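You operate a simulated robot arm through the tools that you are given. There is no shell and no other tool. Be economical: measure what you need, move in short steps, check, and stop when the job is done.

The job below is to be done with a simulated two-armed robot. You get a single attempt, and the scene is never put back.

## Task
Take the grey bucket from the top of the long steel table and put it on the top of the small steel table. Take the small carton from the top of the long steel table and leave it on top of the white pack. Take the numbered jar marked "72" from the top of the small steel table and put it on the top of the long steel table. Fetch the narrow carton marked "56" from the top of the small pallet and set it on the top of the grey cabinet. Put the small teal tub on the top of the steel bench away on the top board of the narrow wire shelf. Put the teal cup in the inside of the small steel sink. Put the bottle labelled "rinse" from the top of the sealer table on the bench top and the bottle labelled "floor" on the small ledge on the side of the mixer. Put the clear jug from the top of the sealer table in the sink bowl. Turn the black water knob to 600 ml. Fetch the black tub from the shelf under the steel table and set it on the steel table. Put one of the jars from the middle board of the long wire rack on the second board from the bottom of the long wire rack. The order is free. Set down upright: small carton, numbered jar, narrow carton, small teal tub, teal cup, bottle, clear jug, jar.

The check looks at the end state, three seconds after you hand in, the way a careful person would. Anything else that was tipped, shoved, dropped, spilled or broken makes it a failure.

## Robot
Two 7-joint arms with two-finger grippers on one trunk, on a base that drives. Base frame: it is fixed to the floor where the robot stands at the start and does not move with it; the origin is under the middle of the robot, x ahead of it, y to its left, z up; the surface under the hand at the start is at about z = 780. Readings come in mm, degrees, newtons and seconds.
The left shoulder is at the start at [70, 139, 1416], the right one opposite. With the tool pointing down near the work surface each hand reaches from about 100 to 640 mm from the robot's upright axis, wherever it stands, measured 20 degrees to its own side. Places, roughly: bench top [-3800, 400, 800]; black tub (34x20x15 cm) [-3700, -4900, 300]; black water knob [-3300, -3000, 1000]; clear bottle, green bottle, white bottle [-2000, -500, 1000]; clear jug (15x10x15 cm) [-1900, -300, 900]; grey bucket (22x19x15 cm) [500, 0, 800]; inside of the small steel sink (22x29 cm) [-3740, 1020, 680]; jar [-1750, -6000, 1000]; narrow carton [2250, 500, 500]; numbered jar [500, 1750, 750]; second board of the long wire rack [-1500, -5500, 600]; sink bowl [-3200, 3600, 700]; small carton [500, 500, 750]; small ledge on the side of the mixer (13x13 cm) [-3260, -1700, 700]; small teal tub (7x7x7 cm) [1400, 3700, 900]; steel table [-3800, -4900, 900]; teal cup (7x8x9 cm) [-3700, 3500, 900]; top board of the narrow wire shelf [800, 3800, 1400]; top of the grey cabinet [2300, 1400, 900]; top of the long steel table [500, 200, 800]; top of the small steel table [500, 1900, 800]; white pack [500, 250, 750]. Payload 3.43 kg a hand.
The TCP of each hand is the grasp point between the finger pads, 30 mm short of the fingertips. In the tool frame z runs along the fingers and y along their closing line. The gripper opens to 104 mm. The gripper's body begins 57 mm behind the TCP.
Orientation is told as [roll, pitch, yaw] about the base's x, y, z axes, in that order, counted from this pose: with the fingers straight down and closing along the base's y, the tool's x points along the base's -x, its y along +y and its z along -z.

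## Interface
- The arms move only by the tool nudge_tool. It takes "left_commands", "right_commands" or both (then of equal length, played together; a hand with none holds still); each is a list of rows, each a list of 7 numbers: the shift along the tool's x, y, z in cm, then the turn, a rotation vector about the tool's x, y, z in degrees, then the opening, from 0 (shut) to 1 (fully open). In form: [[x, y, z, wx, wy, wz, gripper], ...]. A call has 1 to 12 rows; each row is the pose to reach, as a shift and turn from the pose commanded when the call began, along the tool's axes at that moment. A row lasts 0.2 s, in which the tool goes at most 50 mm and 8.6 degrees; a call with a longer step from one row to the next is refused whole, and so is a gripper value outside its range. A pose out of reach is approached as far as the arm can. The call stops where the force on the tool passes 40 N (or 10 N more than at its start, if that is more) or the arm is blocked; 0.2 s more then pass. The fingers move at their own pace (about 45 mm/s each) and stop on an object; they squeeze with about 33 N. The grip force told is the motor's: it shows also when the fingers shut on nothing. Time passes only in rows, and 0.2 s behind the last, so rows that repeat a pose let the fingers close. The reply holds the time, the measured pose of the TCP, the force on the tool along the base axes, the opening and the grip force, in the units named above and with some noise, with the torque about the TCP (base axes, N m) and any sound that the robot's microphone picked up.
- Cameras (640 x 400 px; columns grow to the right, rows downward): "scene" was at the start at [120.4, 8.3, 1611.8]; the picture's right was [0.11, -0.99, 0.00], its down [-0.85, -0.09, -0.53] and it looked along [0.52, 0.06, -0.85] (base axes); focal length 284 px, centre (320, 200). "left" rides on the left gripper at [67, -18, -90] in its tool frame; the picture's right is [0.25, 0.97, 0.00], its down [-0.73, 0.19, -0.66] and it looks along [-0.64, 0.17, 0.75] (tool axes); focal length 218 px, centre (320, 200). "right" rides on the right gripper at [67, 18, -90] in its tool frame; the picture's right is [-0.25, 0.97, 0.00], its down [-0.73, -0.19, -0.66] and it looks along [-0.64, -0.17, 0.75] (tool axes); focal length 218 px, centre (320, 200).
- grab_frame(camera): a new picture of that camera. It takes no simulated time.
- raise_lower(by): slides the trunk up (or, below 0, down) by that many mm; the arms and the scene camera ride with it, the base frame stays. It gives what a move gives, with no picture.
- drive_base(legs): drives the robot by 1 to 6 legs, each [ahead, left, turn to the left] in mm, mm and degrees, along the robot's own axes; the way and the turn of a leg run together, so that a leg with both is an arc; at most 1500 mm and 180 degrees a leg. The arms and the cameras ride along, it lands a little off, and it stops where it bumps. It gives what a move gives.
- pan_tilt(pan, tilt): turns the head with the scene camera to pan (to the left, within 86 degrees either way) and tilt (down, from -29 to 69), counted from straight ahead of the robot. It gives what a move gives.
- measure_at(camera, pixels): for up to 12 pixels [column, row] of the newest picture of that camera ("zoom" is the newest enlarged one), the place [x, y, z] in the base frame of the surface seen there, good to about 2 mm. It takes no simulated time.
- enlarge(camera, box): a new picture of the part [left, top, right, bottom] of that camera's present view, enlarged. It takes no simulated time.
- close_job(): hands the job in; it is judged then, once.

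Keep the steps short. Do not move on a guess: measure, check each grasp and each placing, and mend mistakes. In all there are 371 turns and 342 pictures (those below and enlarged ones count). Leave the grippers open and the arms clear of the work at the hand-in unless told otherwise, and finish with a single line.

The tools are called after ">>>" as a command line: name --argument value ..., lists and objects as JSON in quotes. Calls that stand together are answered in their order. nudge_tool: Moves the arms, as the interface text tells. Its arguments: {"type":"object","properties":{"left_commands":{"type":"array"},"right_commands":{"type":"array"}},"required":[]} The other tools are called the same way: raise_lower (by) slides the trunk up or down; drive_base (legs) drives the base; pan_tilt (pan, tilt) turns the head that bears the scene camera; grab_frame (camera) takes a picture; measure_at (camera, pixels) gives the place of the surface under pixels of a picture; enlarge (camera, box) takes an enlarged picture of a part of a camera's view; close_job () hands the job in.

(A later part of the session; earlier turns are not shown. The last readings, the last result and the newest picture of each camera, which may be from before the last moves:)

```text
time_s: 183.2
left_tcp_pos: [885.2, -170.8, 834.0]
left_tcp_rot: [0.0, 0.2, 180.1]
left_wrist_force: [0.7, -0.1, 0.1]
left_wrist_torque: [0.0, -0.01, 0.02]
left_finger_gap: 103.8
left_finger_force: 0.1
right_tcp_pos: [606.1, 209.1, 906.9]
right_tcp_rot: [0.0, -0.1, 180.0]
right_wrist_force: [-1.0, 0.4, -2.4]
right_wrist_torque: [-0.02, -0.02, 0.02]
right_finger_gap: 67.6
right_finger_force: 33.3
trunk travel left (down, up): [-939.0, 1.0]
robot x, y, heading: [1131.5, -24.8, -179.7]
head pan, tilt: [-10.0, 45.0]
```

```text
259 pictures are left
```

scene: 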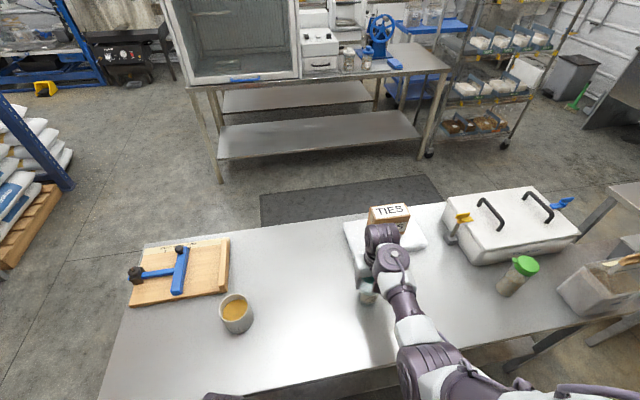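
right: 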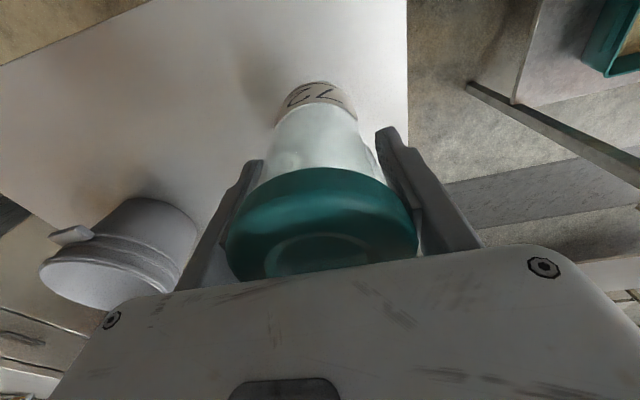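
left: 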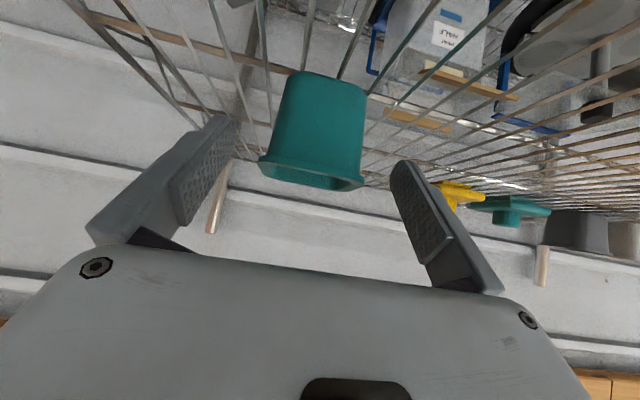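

Five millimetres remain; I touch down.

>>> nudge_tool --right_commands '[[0, 0, 0.3, 0, 0, 0, 0], [0, 0, 0.5, 0, 0, 0, 0], [0, 0, 0.65, 0, 0, 0, 0], [0, 0, 0.65, 0, 0, 0, 0]]'

```text
time_s: 184.2
left_tcp_pos: [885.5, -170.2, 834.3]
left_tcp_rot: [-0.1, 0.1, 180.0]
left_wrist_force: [-0.5, 0.1, -0.3]
left_wrist_torque: [-0.02, -0.03, 0.01]
left_finger_gap: 103.6
left_finger_force: 0.0
right_tcp_pos: [604.9, 208.9, 900.7]
right_tcp_rot: [-0.1, 0.0, 180.0]
right_wrist_force: [0.4, -0.5, 1.0]
right_wrist_torque: [-0.08, -0.04, 0.0]
right_finger_gap: 67.8
right_finger_force: 33.1
trunk travel left (down, up): [-939.0, 1.0]
robot x, y, heading: [1127.9, -24.6, -180.0]
head pan, tilt: [-10.0, 45.0]
```

It is just bearing. One more millimetre, then open and rise.

>>> nudge_tool --right_commands '[[0, 0, 0.1, 0, 0, 0, 0], [0, 0, 0.1, 0, 0, 0, 0.75], [0, 0, 0.1, 0, 0, 0, 1], [0, 0, 0.1, 0, 0, 0, 1], [0, 0, -3, 0, 0, 0, 1], [0, 0, -7, 0, 0, 0, 1], [0, 0, -9, 0, 0, 0, 1], [0, 0, -9, 0, 0, 0, 1]]'

>>> grab_frame --camera "right"

```text
time_s: 186.0
left_tcp_pos: [885.1, -170.4, 834.2]
left_tcp_rot: [-0.1, 0.2, 180.0]
left_wrist_force: [0.0, 0.3, -0.1]
left_wrist_torque: [0.0, 0.0, 0.0]
left_finger_gap: 103.8
left_finger_force: 0.1
right_tcp_pos: [606.1, 210.2, 990.1]
right_tcp_rot: [0.0, 0.1, 180.0]
right_wrist_force: [0.1, 0.8, -1.2]
right_wrist_torque: [-0.03, 0.01, -0.01]
right_finger_gap: 104.1
right_finger_force: 0.0
trunk travel left (down, up): [-939.0, 1.0]
robot x, y, heading: [1125.9, -22.4, -180.1]
head pan, tilt: [-10.0, 45.0]
```

```text
258 pictures are left
```

right: 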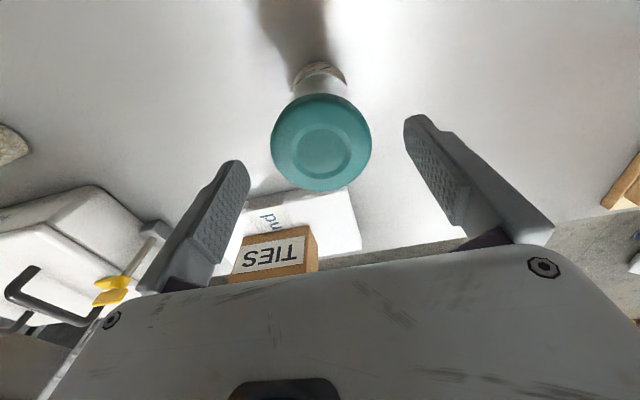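

The jar stands on the long table. East side is done. To go west I look past the table's right end (robot's left).

>>> drive_base --legs '[[-250, 0, 0]]'

>>> pan_tilt --pan 40 --tilt 30

>>> grab_frame --camera "scene"

```text
time_s: 187.9
left_tcp_pos: [1141.8, -170.6, 833.2]
left_tcp_rot: [-0.1, 0.2, 180.0]
left_wrist_force: [0.3, 1.0, -0.8]
left_wrist_torque: [0.01, 0.03, -0.02]
left_finger_gap: 104.1
left_finger_force: 0.0
right_tcp_pos: [863.0, 210.5, 987.8]
right_tcp_rot: [0.0, 0.1, 180.0]
right_wrist_force: [0.2, 0.7, 0.7]
right_wrist_torque: [-0.03, 0.02, 0.03]
right_finger_gap: 104.1
right_finger_force: 0.1
trunk travel left (down, up): [-939.0, 1.0]
robot x, y, heading: [1385.2, -25.2, 180.1]
head pan, tilt: [-10.0, 45.0]
```

```text
time_s: 189.1
left_tcp_pos: [1140.9, -169.8, 835.2]
left_tcp_rot: [0.0, 0.1, 179.9]
left_wrist_force: [0.0, 0.4, 0.5]
left_wrist_torque: [0.0, 0.0, -0.01]
left_finger_gap: 104.0
left_finger_force: 0.1
right_tcp_pos: [863.1, 211.1, 988.8]
right_tcp_rot: [0.0, 0.1, 179.9]
right_wrist_force: [0.0, 0.5, 0.2]
right_wrist_torque: [-0.01, -0.01, -0.01]
right_finger_gap: 104.0
right_finger_force: 0.0
trunk travel left (down, up): [-939.0, 1.0]
robot x, y, heading: [1381.4, -30.2, 180.1]
head pan, tilt: [40.0, 30.0]
```

```text
257 pictures are left
```

scene: 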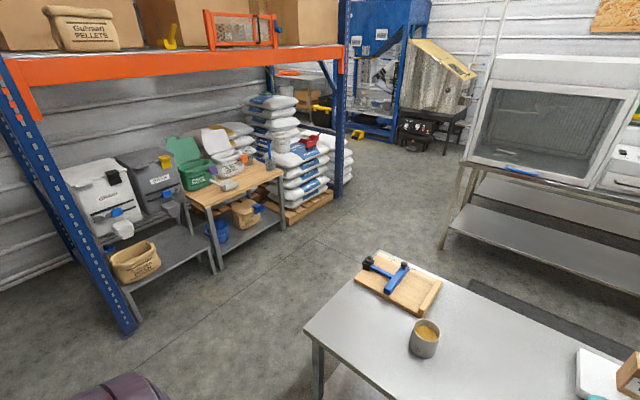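

>>> measure_at --camera "scene" --pixels '[[303, 322], [379, 251], [130, 330], [212, 270], [288, 225], [345, 190], [443, 245], [462, 162], [400, 152], [420, 148], [490, 60], [520, 175]]'

```text
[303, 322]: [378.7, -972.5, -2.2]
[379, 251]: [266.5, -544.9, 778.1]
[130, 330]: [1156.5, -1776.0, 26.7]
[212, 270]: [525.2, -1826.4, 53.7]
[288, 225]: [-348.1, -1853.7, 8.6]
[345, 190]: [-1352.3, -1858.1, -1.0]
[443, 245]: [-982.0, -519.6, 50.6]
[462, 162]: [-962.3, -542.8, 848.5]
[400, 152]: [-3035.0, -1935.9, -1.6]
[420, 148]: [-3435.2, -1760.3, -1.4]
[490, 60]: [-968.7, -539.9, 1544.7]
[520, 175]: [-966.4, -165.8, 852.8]
```

Corridor between the table end (y −545) and the pallet rack (y −1776) is 1.2 m wide. I drive left 1130 and then ahead (−x) 2700, then look.

>>> drive_base --legs '[[0, 1130, 0], [1400, 0, 0], [1400, 0, 0]]'

>>> pan_tilt --pan -45 --tilt 25

>>> grab_frame --camera "scene"

>>> pan_tilt --pan 20 --tilt 25

>>> grab_frame --camera "scene"

```text
time_s: 208.1
left_tcp_pos: [-1700.3, -1287.5, 834.1]
left_tcp_rot: [0.0, 0.1, 179.9]
left_wrist_force: [0.5, -0.5, 0.0]
left_wrist_torque: [0.05, -0.01, -0.02]
left_finger_gap: 104.2
left_finger_force: 0.2
right_tcp_pos: [-1977.2, -906.9, 988.2]
right_tcp_rot: [0.0, 0.0, 180.0]
right_wrist_force: [0.1, -1.2, -0.5]
right_wrist_torque: [-0.03, -0.01, -0.02]
right_finger_gap: 104.1
right_finger_force: 0.1
trunk travel left (down, up): [-939.0, 1.0]
robot x, y, heading: [-1457.2, -1145.2, 179.9]
head pan, tilt: [40.0, 30.0]
```

```text
time_s: 209.7
left_tcp_pos: [-1700.5, -1286.9, 834.0]
left_tcp_rot: [-0.1, 0.1, 179.9]
left_wrist_force: [-0.3, -0.2, -0.1]
left_wrist_torque: [-0.02, 0.03, 0.01]
left_finger_gap: 104.1
left_finger_force: 0.1
right_tcp_pos: [-1979.6, -907.2, 988.8]
right_tcp_rot: [0.0, 0.0, 180.0]
right_wrist_force: [-0.1, 0.3, 0.0]
right_wrist_torque: [0.03, 0.02, -0.01]
right_finger_gap: 103.9
right_finger_force: 0.1
trunk travel left (down, up): [-939.0, 1.0]
robot x, y, heading: [-1458.0, -1144.3, 180.1]
head pan, tilt: [-45.0, 25.0]
```

```text
256 pictures are left
```

scene: 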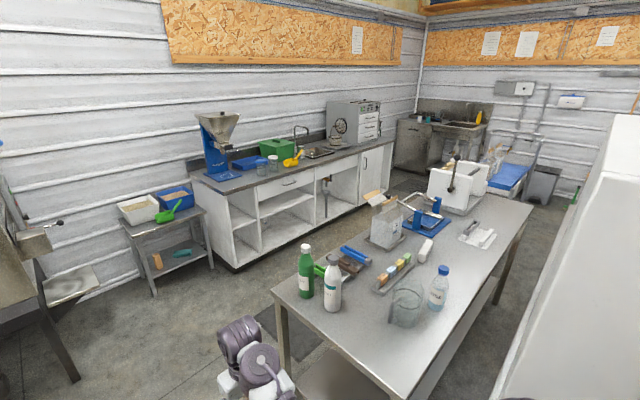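

```text
time_s: 211.1
left_tcp_pos: [-1701.8, -1286.7, 834.7]
left_tcp_rot: [0.0, 0.1, 179.9]
left_wrist_force: [0.5, -0.5, -0.1]
left_wrist_torque: [-0.01, 0.03, -0.03]
left_finger_gap: 104.1
left_finger_force: 0.0
right_tcp_pos: [-1979.4, -907.2, 988.9]
right_tcp_rot: [0.0, -0.1, 179.9]
right_wrist_force: [-0.2, 0.5, -0.3]
right_wrist_torque: [-0.04, -0.01, 0.0]
right_finger_gap: 104.1
right_finger_force: 0.1
trunk travel left (down, up): [-939.0, 1.0]
robot x, y, heading: [-1459.5, -1143.6, 180.3]
head pan, tilt: [20.0, 25.0]
```

```text
255 pictures are left
```

scene: 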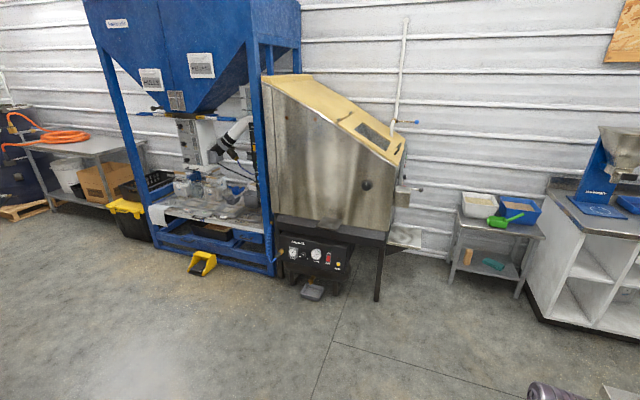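

I look again to the right, read the bottle labels with a zoom and measure.

>>> pan_tilt --pan -50 --tilt 30

>>> grab_frame --camera "scene"

>>> enlarge --camera "scene" --box '[290, 180, 490, 310]'

```text
time_s: 212.5
left_tcp_pos: [-1700.5, -1287.6, 834.5]
left_tcp_rot: [-0.1, 0.1, 179.9]
left_wrist_force: [0.1, 0.9, 0.0]
left_wrist_torque: [0.02, 0.02, 0.0]
left_finger_gap: 103.9
left_finger_force: 0.1
right_tcp_pos: [-1978.4, -907.3, 989.9]
right_tcp_rot: [0.0, 0.0, 179.9]
right_wrist_force: [-0.8, 0.1, 0.0]
right_wrist_torque: [0.05, -0.02, 0.0]
right_finger_gap: 104.0
right_finger_force: 0.0
trunk travel left (down, up): [-939.0, 1.0]
robot x, y, heading: [-1464.2, -1145.2, 180.1]
head pan, tilt: [-50.0, 30.0]
```

```text
254 pictures are left
```

scene: 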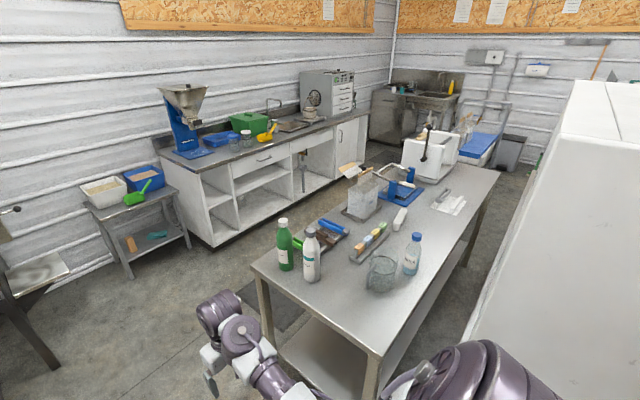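

```text
3.08 times, centred on (390, 245) of scene
```

zoom: 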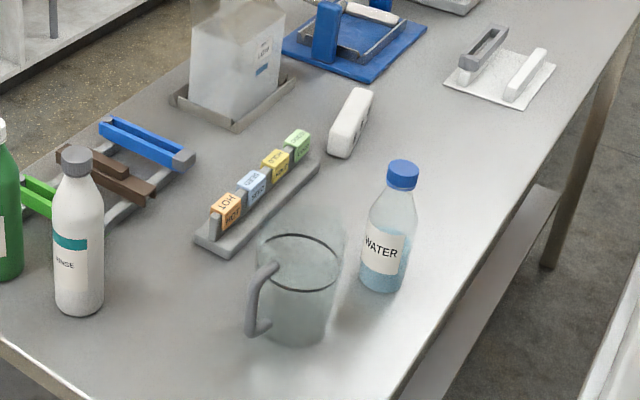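

White reads "RINSE", clear "WATER"; I verify the green one and measure everything.

>>> enlarge --camera "scene" --box '[265, 210, 335, 290]'

>>> measure_at --camera "scene" --pixels '[[283, 221], [286, 268], [311, 231], [311, 280], [416, 238], [410, 272], [382, 262], [379, 290], [252, 268], [381, 352], [497, 172], [336, 228]]'

>>> measure_at --camera "scene" --pixels '[[367, 108], [215, 160], [212, 245], [360, 165], [415, 145], [130, 275], [187, 245], [68, 270], [305, 242], [400, 218]]'

```text
5.00 times, centred on (300, 250) of scene
```

zoom: 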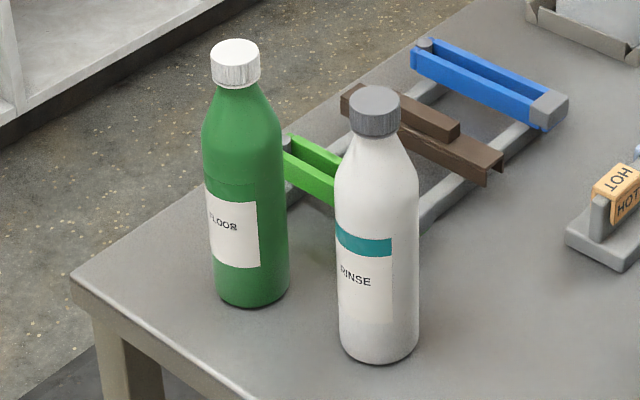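

```text
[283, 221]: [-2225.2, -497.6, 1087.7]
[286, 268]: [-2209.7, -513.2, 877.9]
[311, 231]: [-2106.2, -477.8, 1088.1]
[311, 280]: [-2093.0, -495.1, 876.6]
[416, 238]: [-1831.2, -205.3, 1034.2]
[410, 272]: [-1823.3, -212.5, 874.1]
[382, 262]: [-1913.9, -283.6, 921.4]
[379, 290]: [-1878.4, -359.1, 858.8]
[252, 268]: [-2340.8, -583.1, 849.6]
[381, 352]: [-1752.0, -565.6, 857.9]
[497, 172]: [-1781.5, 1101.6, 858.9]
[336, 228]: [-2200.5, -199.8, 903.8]
```

```text
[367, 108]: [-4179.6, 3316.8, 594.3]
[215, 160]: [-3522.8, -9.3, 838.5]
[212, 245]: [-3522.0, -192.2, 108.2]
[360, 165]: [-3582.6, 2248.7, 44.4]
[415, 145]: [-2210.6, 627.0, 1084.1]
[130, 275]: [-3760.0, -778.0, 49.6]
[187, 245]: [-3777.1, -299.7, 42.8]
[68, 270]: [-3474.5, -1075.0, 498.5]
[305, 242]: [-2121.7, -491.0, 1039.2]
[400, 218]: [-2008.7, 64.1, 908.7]
```

Green reads "FLOOR". Bottles: floor (−2224,−499), rinse (−2106,−485), tops 1088, table 860; south edge y −583. I'll take both from the south end facing +y, with fingers nearly horizontal. I drive clear, turn right 90 and go sideways to x≈−2286.

>>> drive_base --legs '[[0, 130, 0], [0, 0, -90], [0, 826, 0]]'

>>> pan_tilt --pan 0 --tilt 35

>>> grab_frame --camera "scene"

```text
time_s: 221.6
left_tcp_pos: [-2433.8, -1034.9, 834.6]
left_tcp_rot: [-0.2, 0.1, 90.3]
left_wrist_force: [-0.1, -0.5, 0.1]
left_wrist_torque: [0.0, -0.01, 0.03]
left_finger_gap: 104.0
left_finger_force: 0.1
right_tcp_pos: [-2054.9, -755.9, 988.9]
right_tcp_rot: [0.1, 0.0, 90.3]
right_wrist_force: [-0.3, -0.7, -0.5]
right_wrist_torque: [0.03, 0.04, -0.04]
right_finger_gap: 104.0
right_finger_force: 0.1
trunk travel left (down, up): [-939.0, 1.0]
robot x, y, heading: [-2284.3, -1275.5, 90.4]
head pan, tilt: [-50.0, 30.0]
```

```text
time_s: 222.8
left_tcp_pos: [-2433.9, -1035.7, 834.7]
left_tcp_rot: [0.0, 0.1, 90.4]
left_wrist_force: [-0.1, -0.2, -0.5]
left_wrist_torque: [-0.03, -0.01, -0.03]
left_finger_gap: 104.1
left_finger_force: 0.2
right_tcp_pos: [-2056.5, -756.0, 989.1]
right_tcp_rot: [-0.1, 0.0, 90.2]
right_wrist_force: [-0.2, -0.2, -0.4]
right_wrist_torque: [-0.01, 0.0, -0.02]
right_finger_gap: 104.0
right_finger_force: 0.1
trunk travel left (down, up): [-939.0, 1.0]
robot x, y, heading: [-2289.2, -1276.1, 90.5]
head pan, tilt: [0.0, 35.0]
```

```text
251 pictures are left
```

scene: 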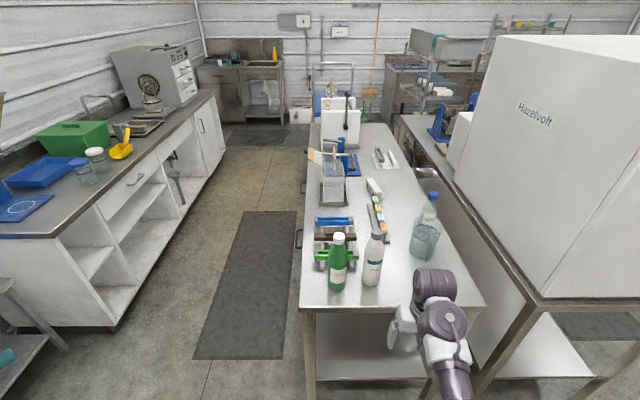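

I tilt the right hand 70° so the fingers point forward.

>>> nudge_tool --right_commands '[[0, 0, 0, 0, -8, 0, 1], [0, 0, 0, 0, -16, 0, 1], [0, 0, 0, 0, -24, 0, 1], [0, 0, 0, 0, -32, 0, 1], [0, 0, 0, 0, -40, 0, 1], [0, 0, 0, 0, -48, 0, 1], [0, 0, 0, 0, -56, 0, 1], [0, 0, 0, 0, -64, 0, 1], [0, 0, 0, 0, -70, 0, 1], [0, 0, 0, 0, -70, 0, 1]]'

>>> measure_at --camera "scene" --pixels '[[338, 237], [339, 260], [330, 265], [347, 265], [337, 288], [376, 234], [373, 262], [364, 262], [382, 262], [371, 283], [300, 306], [347, 278]]'

```text
time_s: 225.0
left_tcp_pos: [-2434.0, -1035.8, 833.7]
left_tcp_rot: [-0.1, 0.1, 90.4]
left_wrist_force: [0.6, -0.2, 0.4]
left_wrist_torque: [0.0, -0.01, -0.01]
left_finger_gap: 104.2
left_finger_force: 0.1
right_tcp_pos: [-2055.4, -755.7, 989.8]
right_tcp_rot: [0.1, -70.0, 90.2]
right_wrist_force: [-0.3, -0.4, -0.6]
right_wrist_torque: [-0.01, -0.01, 0.01]
right_finger_gap: 104.1
right_finger_force: 0.1
trunk travel left (down, up): [-939.0, 1.0]
robot x, y, heading: [-2288.8, -1275.7, 90.4]
head pan, tilt: [0.0, 35.0]
```

```text
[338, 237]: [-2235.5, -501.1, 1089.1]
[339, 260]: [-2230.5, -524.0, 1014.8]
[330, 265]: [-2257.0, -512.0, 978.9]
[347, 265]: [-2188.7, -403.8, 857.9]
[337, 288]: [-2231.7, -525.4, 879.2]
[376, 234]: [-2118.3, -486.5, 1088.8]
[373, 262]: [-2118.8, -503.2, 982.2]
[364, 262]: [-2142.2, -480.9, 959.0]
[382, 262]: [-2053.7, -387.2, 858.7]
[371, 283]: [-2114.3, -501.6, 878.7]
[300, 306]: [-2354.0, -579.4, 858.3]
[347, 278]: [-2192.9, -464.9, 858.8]
```

The tilt is reached. Bottles: rinse axis ≈(−2115,−473), floor ≈(−2230,−495), radius ≈29. I shift the hand in line with the rinse bottle, lower 25 mm and drive 180 ahead.

>>> nudge_tool --right_commands '[[1, 3, 0.4, 0, 0, 0, 1], [2.35, 6, 0.86, 0, 0, 0, 1], [2.35, 6, 0.86, 0, 0, 0, 1]]'

>>> drive_base --legs '[[180, 0, -0.4]]'

>>> grab_frame --camera "scene"

>>> grab_frame --camera "right"

```text
time_s: 225.8
left_tcp_pos: [-2434.0, -1036.2, 835.5]
left_tcp_rot: [0.0, 0.1, 90.3]
left_wrist_force: [0.5, 0.1, 0.5]
left_wrist_torque: [0.03, 0.01, -0.02]
left_finger_gap: 103.6
left_finger_force: 0.0
right_tcp_pos: [-2115.0, -755.9, 962.7]
right_tcp_rot: [0.2, -70.0, 90.1]
right_wrist_force: [-0.3, 0.6, 0.4]
right_wrist_torque: [0.02, -0.01, 0.02]
right_finger_gap: 104.2
right_finger_force: 0.0
trunk travel left (down, up): [-939.0, 1.0]
robot x, y, heading: [-2288.5, -1274.8, 90.4]
head pan, tilt: [0.0, 35.0]
```

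```text
time_s: 227.3
left_tcp_pos: [-2431.5, -853.3, 835.6]
left_tcp_rot: [-0.1, 0.0, 90.0]
left_wrist_force: [0.2, 0.0, -0.3]
left_wrist_torque: [0.02, 0.01, 0.02]
left_finger_gap: 103.8
left_finger_force: 0.1
right_tcp_pos: [-2111.5, -577.8, 963.5]
right_tcp_rot: [0.1, -70.1, 89.9]
right_wrist_force: [0.0, 0.0, -0.3]
right_wrist_torque: [0.0, -0.01, 0.0]
right_finger_gap: 104.3
right_finger_force: 0.2
trunk travel left (down, up): [-939.0, 1.0]
robot x, y, heading: [-2287.5, -1093.3, 89.8]
head pan, tilt: [0.0, 35.0]
```

```text
250 pictures are left
```

scene: 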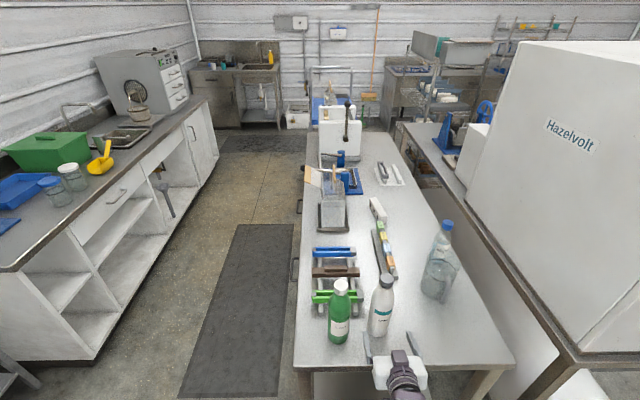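

```text
249 pictures are left
```

right: 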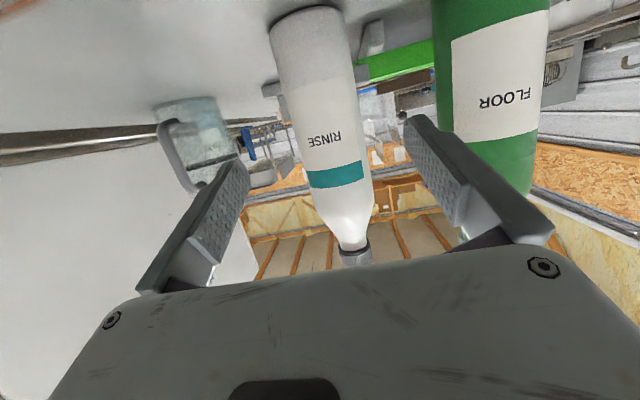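

>>> measure_at --camera "right" --pixels '[[325, 110], [290, 110], [360, 95], [335, 180], [340, 225], [354, 256], [450, 100], [490, 100]]'

```text
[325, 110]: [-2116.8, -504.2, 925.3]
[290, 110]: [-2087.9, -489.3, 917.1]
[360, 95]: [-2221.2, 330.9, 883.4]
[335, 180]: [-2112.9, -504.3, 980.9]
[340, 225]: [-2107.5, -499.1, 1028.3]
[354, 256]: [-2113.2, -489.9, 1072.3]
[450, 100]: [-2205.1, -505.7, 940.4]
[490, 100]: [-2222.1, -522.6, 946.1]
```

Axis x ≈ −2114. I move the hand 100 mm forward around the bottle and close.

>>> nudge_tool --right_commands '[[-1.1, 0.25, 3.1, 0, 0, 0, 1], [-2.3, 0.25, 6.3, 0, 0, 0, 1], [-3.42, 0.25, 9.4, 0, 0, 0, 1], [-3.42, 0.25, 9.4, 0, 0, 0, 0], [-3.42, 0.25, 9.4, 0, 0, 0, 0], [-3.42, 0.25, 9.4, 0, 0, 0, 0], [-3.42, 0.25, 9.4, 0, 0, 0, 0]]'

>>> grab_frame --camera "right"

```text
time_s: 228.9
left_tcp_pos: [-2432.3, -851.0, 834.2]
left_tcp_rot: [-0.1, 0.2, 89.8]
left_wrist_force: [-0.3, -0.2, 1.3]
left_wrist_torque: [-0.01, -0.02, 0.0]
left_finger_gap: 103.9
left_finger_force: 0.1
right_tcp_pos: [-2113.9, -477.6, 962.7]
right_tcp_rot: [0.0, -70.0, 89.8]
right_wrist_force: [-1.8, 0.7, 3.2]
right_wrist_torque: [0.08, 0.01, 0.02]
right_finger_gap: 60.4
right_finger_force: 33.1
trunk travel left (down, up): [-939.0, 1.0]
robot x, y, heading: [-2290.4, -1090.4, 89.9]
head pan, tilt: [0.0, 35.0]
```

```text
248 pictures are left
```

right: 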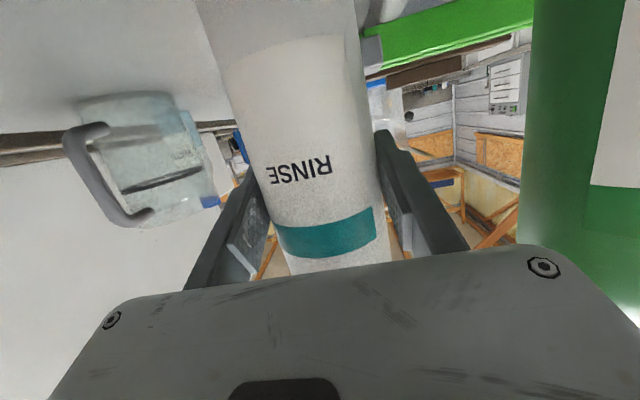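

Gripped (60 mm). I lift 60 mm, check, and pull the base back.

>>> nudge_tool --right_commands '[[-2.8, 0, -1, 0, 0, 0, 0], [-5.64, 0, -2.05, 0, 0, 0, 0], [-5.64, 0, -2.05, 0, 0, 0, 0]]'

>>> drive_base --legs '[[-180, 0, 0]]'

>>> grab_frame --camera "scene"

```text
time_s: 229.7
left_tcp_pos: [-2433.0, -850.8, 835.1]
left_tcp_rot: [0.0, 0.2, 89.9]
left_wrist_force: [-0.1, 0.0, 0.2]
left_wrist_torque: [-0.02, 0.01, -0.01]
left_finger_gap: 104.1
left_finger_force: 0.0
right_tcp_pos: [-2113.0, -476.0, 1021.2]
right_tcp_rot: [0.2, -69.8, 89.7]
right_wrist_force: [0.4, 0.9, -5.0]
right_wrist_torque: [-0.04, -0.02, 0.01]
right_finger_gap: 60.4
right_finger_force: 33.5
trunk travel left (down, up): [-939.0, 1.0]
robot x, y, heading: [-2291.7, -1094.7, 89.8]
head pan, tilt: [0.0, 35.0]
```

```text
time_s: 231.2
left_tcp_pos: [-2431.8, -1033.7, 834.3]
left_tcp_rot: [0.0, 0.3, 89.9]
left_wrist_force: [-0.1, 0.8, 0.5]
left_wrist_torque: [-0.03, -0.02, 0.02]
left_finger_gap: 104.1
left_finger_force: 0.1
right_tcp_pos: [-2113.2, -657.3, 1019.7]
right_tcp_rot: [0.1, -69.8, 89.8]
right_wrist_force: [0.2, 0.6, -3.5]
right_wrist_torque: [-0.02, -0.01, -0.03]
right_finger_gap: 60.6
right_finger_force: 33.2
trunk travel left (down, up): [-939.0, 1.0]
robot x, y, heading: [-2290.1, -1277.0, 89.8]
head pan, tilt: [0.0, 35.0]
```

```text
247 pictures are left
```

scene: 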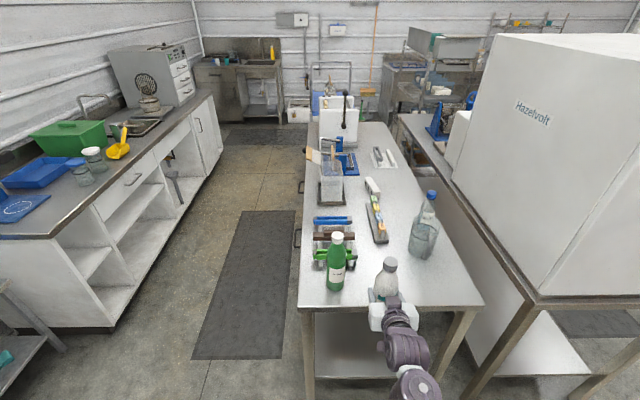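

Held and clear. I retract the right hand 110 mm, and bring the left hand forward and up, ready to tilt.

>>> nudge_tool --left_commands '[[-3.9, 0, -1.9, 0, 0, 0, 1], [-7.7, 0, -3.7, 0, 0, 0, 1], [-11.6, 0, -5.6, 0, 0, 0, 1], [-15.4, 0, -7.4, 0, 0, 0, 1], [-19.3, 0, -9.3, 0, 0, 0, 1], [-23.1, 0, -11.1, 0, 0, 0, 1], [-27, 0, -13, 0, 0, 0, 1]]' --right_commands '[[0.6, 0, -1.6, 0, 0, 0, 0], [1.2, 0, -3.2, 0, 0, 0, 0], [1.8, 0, -4.8, 0, 0, 0, 0], [2.4, 0, -6.4, 0, 0, 0, 0], [2.9, 0, -8, 0, 0, 0, 0], [3.5, 0, -9.6, 0, 0, 0, 0], [3.8, 0, -10.3, 0, 0, 0, 0]]'

>>> nudge_tool --left_commands '[[0, 0, 0, 0, -8, 0, 1], [0, 0, 0, 0, -16, 0, 1], [0, 0, 0, 0, -24, 0, 1], [0, 0, 0, 0, -32, 0, 1], [0, 0, 0, 0, -40, 0, 1], [0, 0, 0, 0, -48, 0, 1], [0, 0, 0, 0, -56, 0, 1], [0, 0, 0, 0, -64, 0, 1], [0, 0, 0, 0, -70, 0, 1], [0, 0, 0, 0, -70, 0, 1]]'

```text
time_s: 232.8
left_tcp_pos: [-2431.8, -765.7, 964.7]
left_tcp_rot: [0.1, 0.3, 89.9]
left_wrist_force: [-0.1, -0.3, 1.1]
left_wrist_torque: [-0.01, 0.02, -0.01]
left_finger_gap: 104.2
left_finger_force: 0.1
right_tcp_pos: [-2113.7, -768.3, 1020.4]
right_tcp_rot: [0.2, -69.8, 89.7]
right_wrist_force: [-0.5, 0.4, -4.5]
right_wrist_torque: [-0.02, 0.03, 0.02]
right_finger_gap: 60.5
right_finger_force: 32.6
trunk travel left (down, up): [-939.0, 1.0]
robot x, y, heading: [-2293.3, -1274.3, 89.8]
head pan, tilt: [0.0, 35.0]
```

```text
time_s: 235.0
left_tcp_pos: [-2433.5, -767.3, 963.5]
left_tcp_rot: [0.0, -69.9, 90.0]
left_wrist_force: [-0.2, -0.3, -0.2]
left_wrist_torque: [0.01, 0.01, 0.0]
left_finger_gap: 104.1
left_finger_force: 0.1
right_tcp_pos: [-2116.2, -769.8, 1021.2]
right_tcp_rot: [0.1, -69.9, 89.8]
right_wrist_force: [0.8, 0.0, -4.0]
right_wrist_torque: [0.01, -0.01, -0.01]
right_finger_gap: 60.6
right_finger_force: 33.1
trunk travel left (down, up): [-939.0, 1.0]
robot x, y, heading: [-2288.5, -1277.0, 90.0]
head pan, tilt: [0.0, 35.0]
```

I drive right 202 and ahead 175 to line the left hand up with the green bottle.

>>> drive_base --legs '[[0, -202, 0], [175, 0, 0]]'

>>> grab_frame --camera "left"

>>> grab_frame --camera "scene"

```text
time_s: 237.7
left_tcp_pos: [-2226.8, -594.4, 965.6]
left_tcp_rot: [-0.1, -70.1, 90.1]
left_wrist_force: [0.1, -0.6, 0.0]
left_wrist_torque: [0.02, 0.0, 0.01]
left_finger_gap: 104.1
left_finger_force: 0.0
right_tcp_pos: [-1907.5, -599.1, 1023.6]
right_tcp_rot: [0.0, -69.9, 89.7]
right_wrist_force: [-0.2, -0.2, -4.2]
right_wrist_torque: [0.0, 0.01, 0.0]
right_finger_gap: 60.4
right_finger_force: 32.8
trunk travel left (down, up): [-939.0, 1.0]
robot x, y, heading: [-2085.9, -1104.4, 89.8]
head pan, tilt: [0.0, 35.0]
```

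```text
246 pictures are left
```

left: 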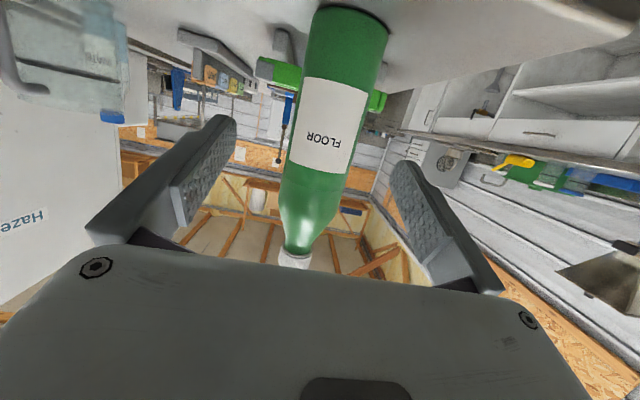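

```text
245 pictures are left
```

scene: 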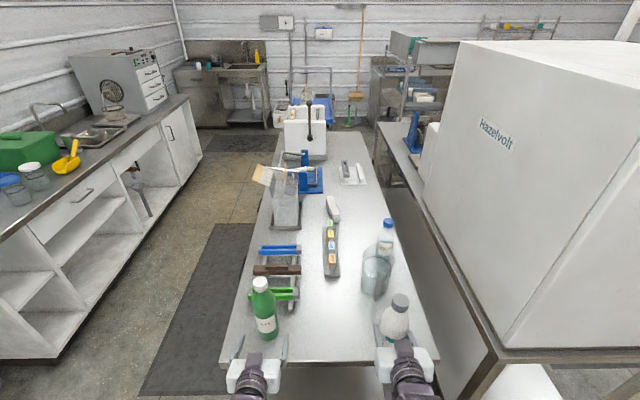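

>>> measure_at --camera "left" --pixels '[[300, 100], [335, 105], [370, 110], [285, 180], [318, 185], [345, 190], [295, 258]]'

```text
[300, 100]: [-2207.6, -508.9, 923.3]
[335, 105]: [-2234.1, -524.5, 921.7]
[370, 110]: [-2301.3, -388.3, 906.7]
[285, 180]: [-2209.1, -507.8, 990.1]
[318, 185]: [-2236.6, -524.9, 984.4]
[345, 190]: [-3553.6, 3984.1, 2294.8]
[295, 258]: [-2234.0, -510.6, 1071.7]
```

Axis ≈(−2234,−494). I shift 7 mm, advance 95 mm and close.

>>> nudge_tool --left_commands '[[0, 0.7, 0, 0, 0, 0, 1], [-1.1, 0.7, 3, 0, 0, 0, 1], [-2.2, 0.7, 6, 0, 0, 0, 1], [-3.25, 0.7, 8.93, 0, 0, 0, 1], [-3.25, 0.7, 8.93, 0, 0, 0, 0], [-3.25, 0.7, 8.93, 0, 0, 0, 0], [-3.25, 0.7, 8.93, 0, 0, 0, 0], [-3.25, 0.7, 8.93, 0, 0, 0, 0]]'

>>> nudge_tool --left_commands '[[-2.8, 0, -1, 0, 0, 0, 0], [-5.64, 0, -2.05, 0, 0, 0, 0], [-5.64, 0, -2.05, 0, 0, 0, 0]]'

>>> grab_frame --camera "left"

```text
time_s: 239.5
left_tcp_pos: [-2234.0, -495.8, 963.7]
left_tcp_rot: [-0.3, -69.8, 90.0]
left_wrist_force: [-1.5, 0.9, 1.1]
left_wrist_torque: [0.16, 0.04, 0.05]
left_finger_gap: 60.5
left_finger_force: 33.2
right_tcp_pos: [-1907.6, -595.2, 1021.5]
right_tcp_rot: [0.1, -70.0, 89.7]
right_wrist_force: [-1.4, -0.5, -4.0]
right_wrist_torque: [0.0, -0.02, -0.03]
right_finger_gap: 60.6
right_finger_force: 33.0
trunk travel left (down, up): [-939.0, 1.0]
robot x, y, heading: [-2081.3, -1102.9, 89.6]
head pan, tilt: [0.0, 35.0]
```

```text
time_s: 240.3
left_tcp_pos: [-2233.9, -495.2, 1021.1]
left_tcp_rot: [-0.1, -69.7, 89.8]
left_wrist_force: [0.7, 0.3, -3.7]
left_wrist_torque: [-0.01, 0.03, -0.03]
left_finger_gap: 60.6
left_finger_force: 32.5
right_tcp_pos: [-1908.7, -595.8, 1021.4]
right_tcp_rot: [0.1, -69.8, 89.7]
right_wrist_force: [-0.1, 0.3, -4.7]
right_wrist_torque: [-0.03, 0.0, 0.0]
right_finger_gap: 60.6
right_finger_force: 33.4
trunk travel left (down, up): [-939.0, 1.0]
robot x, y, heading: [-2083.8, -1100.7, 89.6]
head pan, tilt: [0.0, 35.0]
```

```text
244 pictures are left
```

left: 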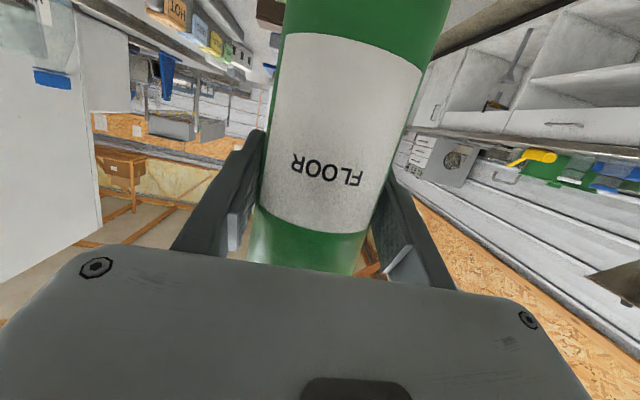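

Both bottles held. I retract the left hand, back off 200, turn left 90 to face west, and look.

>>> nudge_tool --left_commands '[[1.3, 0, -3.5, 0, 0, 0, 0], [2.6, 0, -7, 0, 0, 0, 0], [3.8, 0, -10.3, 0, 0, 0, 0], [3.8, 0, -10.3, 0, 0, 0, 0]]'

>>> drive_base --legs '[[-200, 0, 0], [0, 0, 90], [400, 0, 0]]'

>>> pan_tilt --pan 20 --tilt 30

>>> grab_frame --camera "scene"

>>> pan_tilt --pan -35 --tilt 30

>>> grab_frame --camera "scene"

```text
time_s: 241.3
left_tcp_pos: [-2230.5, -605.4, 1022.2]
left_tcp_rot: [-0.2, -69.7, 89.9]
left_wrist_force: [0.2, 0.2, -4.9]
left_wrist_torque: [0.02, -0.01, 0.01]
left_finger_gap: 60.6
left_finger_force: 32.7
right_tcp_pos: [-1907.7, -596.3, 1020.9]
right_tcp_rot: [0.1, -69.7, 89.6]
right_wrist_force: [-0.4, 0.2, -4.1]
right_wrist_torque: [-0.02, 0.0, -0.02]
right_finger_gap: 60.5
right_finger_force: 32.9
trunk travel left (down, up): [-939.0, 1.0]
robot x, y, heading: [-2084.0, -1103.2, 90.0]
head pan, tilt: [0.0, 35.0]
```

```text
time_s: 248.7
left_tcp_pos: [-2977.3, -1419.9, 1023.7]
left_tcp_rot: [-0.2, -69.8, 178.2]
left_wrist_force: [0.1, -0.3, -4.1]
left_wrist_torque: [0.01, 0.02, 0.03]
left_finger_gap: 60.4
left_finger_force: 33.0
right_tcp_pos: [-2979.5, -1097.6, 1022.0]
right_tcp_rot: [0.0, -70.0, 178.0]
right_wrist_force: [0.0, 0.6, -3.3]
right_wrist_torque: [0.01, -0.01, -0.02]
right_finger_gap: 60.7
right_finger_force: 32.6
trunk travel left (down, up): [-939.0, 1.0]
robot x, y, heading: [-2479.6, -1292.8, 178.0]
head pan, tilt: [0.0, 35.0]
```

```text
time_s: 249.6
left_tcp_pos: [-2979.8, -1420.4, 1022.6]
left_tcp_rot: [-0.1, -69.7, 178.2]
left_wrist_force: [-0.8, 0.7, -3.8]
left_wrist_torque: [0.0, 0.02, -0.01]
left_finger_gap: 60.6
left_finger_force: 33.0
right_tcp_pos: [-2980.1, -1098.5, 1021.2]
right_tcp_rot: [0.1, -69.8, 177.9]
right_wrist_force: [-0.9, -0.5, -4.1]
right_wrist_torque: [0.03, -0.06, 0.02]
right_finger_gap: 60.7
right_finger_force: 33.1
trunk travel left (down, up): [-939.0, 1.0]
robot x, y, heading: [-2479.0, -1285.8, 178.0]
head pan, tilt: [20.0, 30.0]
```

```text
243 pictures are left
```

scene: 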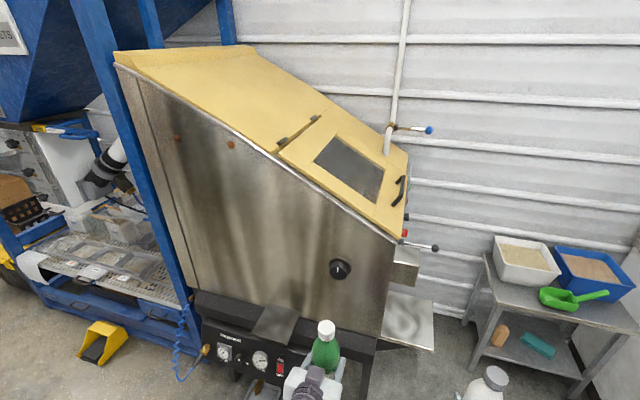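

```text
time_s: 250.8
left_tcp_pos: [-2980.1, -1421.2, 1022.6]
left_tcp_rot: [0.0, -69.8, 178.3]
left_wrist_force: [0.2, 0.1, -4.2]
left_wrist_torque: [0.01, -0.01, -0.03]
left_finger_gap: 60.6
left_finger_force: 33.4
right_tcp_pos: [-2978.8, -1098.2, 1020.8]
right_tcp_rot: [0.1, -69.7, 178.0]
right_wrist_force: [0.1, 0.4, -3.5]
right_wrist_torque: [-0.02, -0.06, 0.01]
right_finger_gap: 60.6
right_finger_force: 32.5
trunk travel left (down, up): [-939.0, 1.0]
robot x, y, heading: [-2477.0, -1287.3, 178.1]
head pan, tilt: [-35.0, 30.0]
```

```text
242 pictures are left
```

scene: 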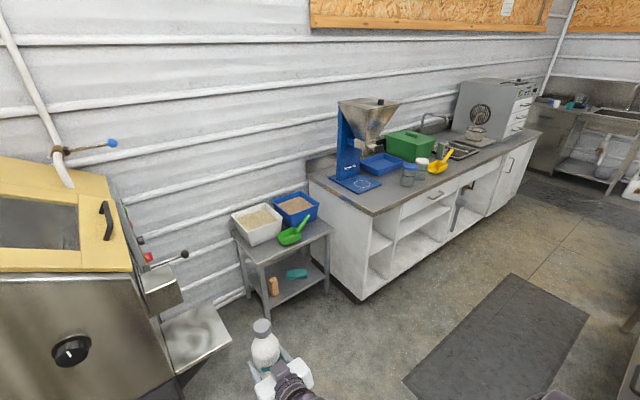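

I measure the shiny ledge on the mixer's side and the free parts of the bench top.

>>> measure_at --camera "scene" --pixels '[[195, 335], [210, 308], [230, 342], [168, 328], [178, 370], [160, 285], [185, 255], [330, 185], [375, 208], [360, 200], [415, 190], [450, 185]]'

>>> enlarge --camera "scene" --box '[310, 90, 560, 230]'

>>> measure_at --camera "scene" --pixels '[[398, 200], [425, 190], [465, 168], [408, 175], [421, 165], [385, 168], [410, 150], [437, 165], [480, 160], [345, 180], [500, 145], [440, 185]]'

```text
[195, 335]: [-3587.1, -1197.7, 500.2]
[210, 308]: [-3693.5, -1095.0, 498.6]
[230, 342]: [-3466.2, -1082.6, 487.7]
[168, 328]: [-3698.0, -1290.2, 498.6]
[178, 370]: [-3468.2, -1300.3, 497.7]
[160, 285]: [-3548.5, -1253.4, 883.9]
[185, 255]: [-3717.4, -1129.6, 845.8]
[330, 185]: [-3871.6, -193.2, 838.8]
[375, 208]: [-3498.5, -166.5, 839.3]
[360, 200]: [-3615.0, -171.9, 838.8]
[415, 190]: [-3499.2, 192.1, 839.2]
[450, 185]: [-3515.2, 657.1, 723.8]
```

```text
2.56 times, centred on (435, 160) of scene
```

zoom: 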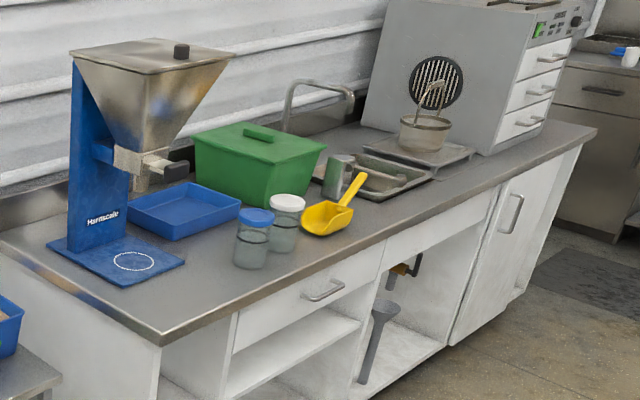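

```text
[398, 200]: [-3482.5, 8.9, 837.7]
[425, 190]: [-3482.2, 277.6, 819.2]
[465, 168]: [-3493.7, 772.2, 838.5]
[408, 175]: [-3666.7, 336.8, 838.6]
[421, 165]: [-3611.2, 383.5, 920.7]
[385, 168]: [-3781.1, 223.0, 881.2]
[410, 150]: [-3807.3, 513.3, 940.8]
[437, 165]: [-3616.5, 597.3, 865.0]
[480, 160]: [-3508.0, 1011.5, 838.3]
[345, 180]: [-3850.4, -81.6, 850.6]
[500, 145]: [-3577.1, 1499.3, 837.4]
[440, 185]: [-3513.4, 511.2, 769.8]
```

That plate is at z 498, so it's not the ledge. I measure the bench's free patch, then look at the mixer's front.

>>> measure_at --camera "zoom" --pixels '[[185, 265], [150, 300], [225, 255], [210, 300], [240, 285], [183, 252], [130, 285], [235, 262], [265, 290], [180, 238]]'

>>> pan_tilt --pan 25 --tilt 40

>>> grab_frame --camera "scene"

>>> enlarge --camera "scene" --box '[150, 180, 450, 380]'

```text
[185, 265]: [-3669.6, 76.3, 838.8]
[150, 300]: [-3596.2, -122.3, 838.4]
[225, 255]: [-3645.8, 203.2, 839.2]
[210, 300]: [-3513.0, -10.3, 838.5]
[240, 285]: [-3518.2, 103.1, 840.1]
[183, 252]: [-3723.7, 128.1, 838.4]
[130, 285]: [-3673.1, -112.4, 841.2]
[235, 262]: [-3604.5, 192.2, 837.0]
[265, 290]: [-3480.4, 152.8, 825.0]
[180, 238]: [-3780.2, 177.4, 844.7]
```

```text
time_s: 252.1
left_tcp_pos: [-2979.8, -1420.8, 1022.2]
left_tcp_rot: [-0.2, -69.8, 178.2]
left_wrist_force: [0.3, 0.3, -3.9]
left_wrist_torque: [0.03, 0.03, 0.0]
left_finger_gap: 60.2
left_finger_force: 32.8
right_tcp_pos: [-2980.4, -1097.8, 1021.6]
right_tcp_rot: [0.0, -69.8, 178.0]
right_wrist_force: [0.3, 0.6, -4.9]
right_wrist_torque: [-0.01, -0.04, -0.04]
right_finger_gap: 60.5
right_finger_force: 33.0
trunk travel left (down, up): [-939.0, 1.0]
robot x, y, heading: [-2479.8, -1286.5, 177.9]
head pan, tilt: [25.0, 40.0]
```

```text
240 pictures are left
```

scene: 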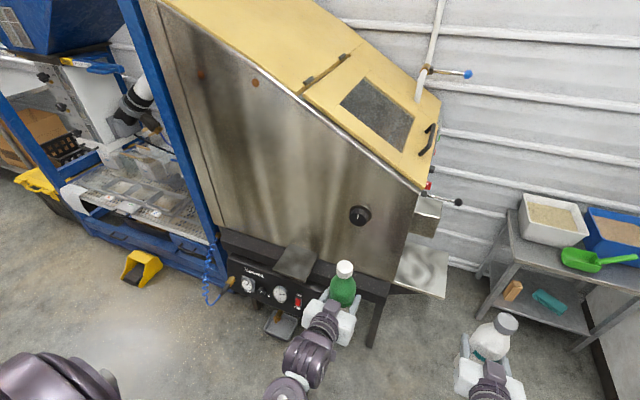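

```text
2.00 times, centred on (300, 280) of scene
```

zoom: 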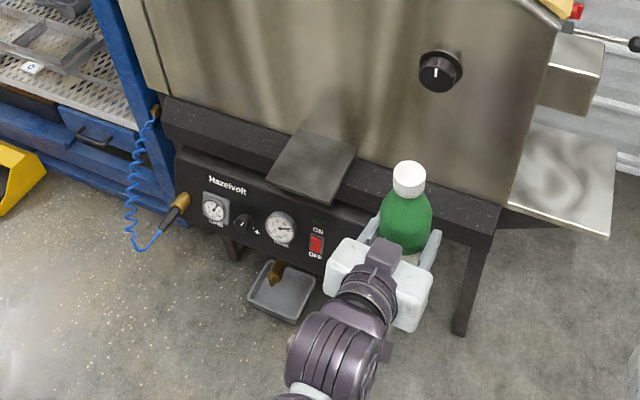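

>>> measure_at --camera "zoom" --pixels '[[303, 132], [355, 147], [323, 200], [267, 183], [311, 165], [290, 140], [440, 70], [200, 160], [480, 215], [330, 155]]'

```text
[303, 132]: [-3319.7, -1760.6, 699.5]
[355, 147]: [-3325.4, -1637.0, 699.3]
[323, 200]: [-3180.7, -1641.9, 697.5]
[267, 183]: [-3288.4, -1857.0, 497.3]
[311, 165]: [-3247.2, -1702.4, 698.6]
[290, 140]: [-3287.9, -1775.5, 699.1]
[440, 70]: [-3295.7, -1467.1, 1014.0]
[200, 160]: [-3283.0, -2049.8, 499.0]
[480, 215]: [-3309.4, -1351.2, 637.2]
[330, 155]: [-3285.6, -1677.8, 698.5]
```

Ledge found: x −3322…−3185, y −1768…−1640, z 699. The floor bottle's bottom is 104 below the TCP, so release is at TCP z≈803. I drive to 120 mm short of the ledge, then lower the trunk.

>>> measure_at --camera "scene" --pixels '[[140, 265], [155, 262], [125, 285], [215, 245], [283, 320], [225, 300]]'

>>> drive_base --legs '[[0, 264, 2], [145, 0, 0]]'

>>> grab_frame --camera "scene"

```text
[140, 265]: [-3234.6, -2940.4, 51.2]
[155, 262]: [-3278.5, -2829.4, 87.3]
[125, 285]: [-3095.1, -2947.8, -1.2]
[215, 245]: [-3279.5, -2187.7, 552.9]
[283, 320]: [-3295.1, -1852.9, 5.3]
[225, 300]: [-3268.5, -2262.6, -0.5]
```

```text
time_s: 254.9
left_tcp_pos: [-3125.5, -1684.8, 1023.6]
left_tcp_rot: [-0.1, -70.0, 179.5]
left_wrist_force: [-0.8, 0.6, -4.4]
left_wrist_torque: [0.03, 0.0, -0.03]
left_finger_gap: 60.5
left_finger_force: 33.1
right_tcp_pos: [-3132.7, -1362.8, 1022.5]
right_tcp_rot: [0.1, -69.9, 179.1]
right_wrist_force: [-0.4, -0.7, -4.4]
right_wrist_torque: [0.02, -0.03, 0.0]
right_finger_gap: 60.5
right_finger_force: 33.6
trunk travel left (down, up): [-939.0, 1.0]
robot x, y, heading: [-2633.2, -1542.0, 179.4]
head pan, tilt: [25.0, 40.0]
```

```text
238 pictures are left
```

scene: 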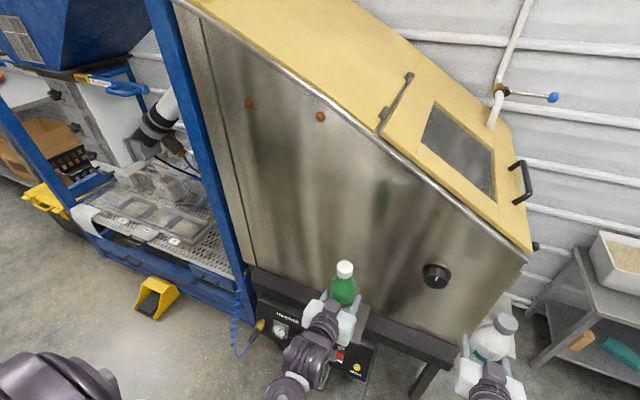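

I lower the trunk 190 so the bottle bottom is 30 mm above the ledge, then advance.

>>> raise_lower --by -190

>>> nudge_tool --left_commands '[[-1.4, 0.9, 3.9, 0, 0, 0, 0], [-2.8, 1.7, 7.8, 0, 0, 0, 0], [-4.2, 1.7, 11.6, 0, 0, 0, 0], [-4.2, 1.7, 11.6, 0, 0, 0, 0]]'

>>> grab_frame --camera "left"

>>> grab_frame --camera "scene"

```text
time_s: 257.0
left_tcp_pos: [-3128.7, -1685.7, 832.5]
left_tcp_rot: [-0.1, -69.7, 179.3]
left_wrist_force: [0.0, 0.5, -5.2]
left_wrist_torque: [-0.01, -0.02, 0.0]
left_finger_gap: 60.4
left_finger_force: 32.9
right_tcp_pos: [-3134.4, -1362.0, 831.3]
right_tcp_rot: [0.1, -69.7, 179.2]
right_wrist_force: [1.0, -0.6, -3.7]
right_wrist_torque: [0.01, -0.03, 0.01]
right_finger_gap: 60.6
right_finger_force: 32.8
trunk travel left (down, up): [-749.0, 191.0]
robot x, y, heading: [-2628.6, -1538.5, 179.5]
head pan, tilt: [25.0, 40.0]
```

```text
time_s: 258.0
left_tcp_pos: [-3251.1, -1701.0, 831.8]
left_tcp_rot: [-0.2, -69.9, 179.5]
left_wrist_force: [0.3, -0.2, -4.4]
left_wrist_torque: [0.01, 0.02, 0.01]
left_finger_gap: 60.4
left_finger_force: 33.1
right_tcp_pos: [-3134.3, -1364.1, 830.6]
right_tcp_rot: [0.1, -69.8, 179.3]
right_wrist_force: [-0.6, -0.7, -3.8]
right_wrist_torque: [0.02, -0.02, -0.02]
right_finger_gap: 60.7
right_finger_force: 32.7
trunk travel left (down, up): [-749.0, 191.0]
robot x, y, heading: [-2627.6, -1543.9, 179.4]
head pan, tilt: [25.0, 40.0]
```

```text
237 pictures are left
```

left: 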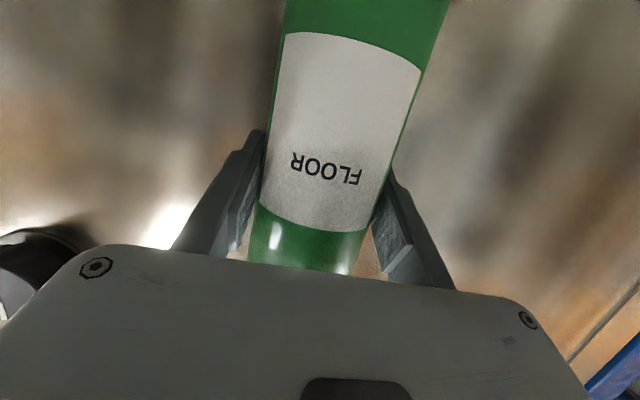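

```text
236 pictures are left
```

scene: 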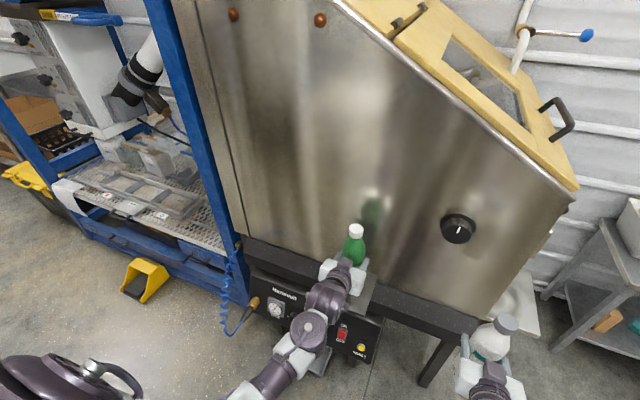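

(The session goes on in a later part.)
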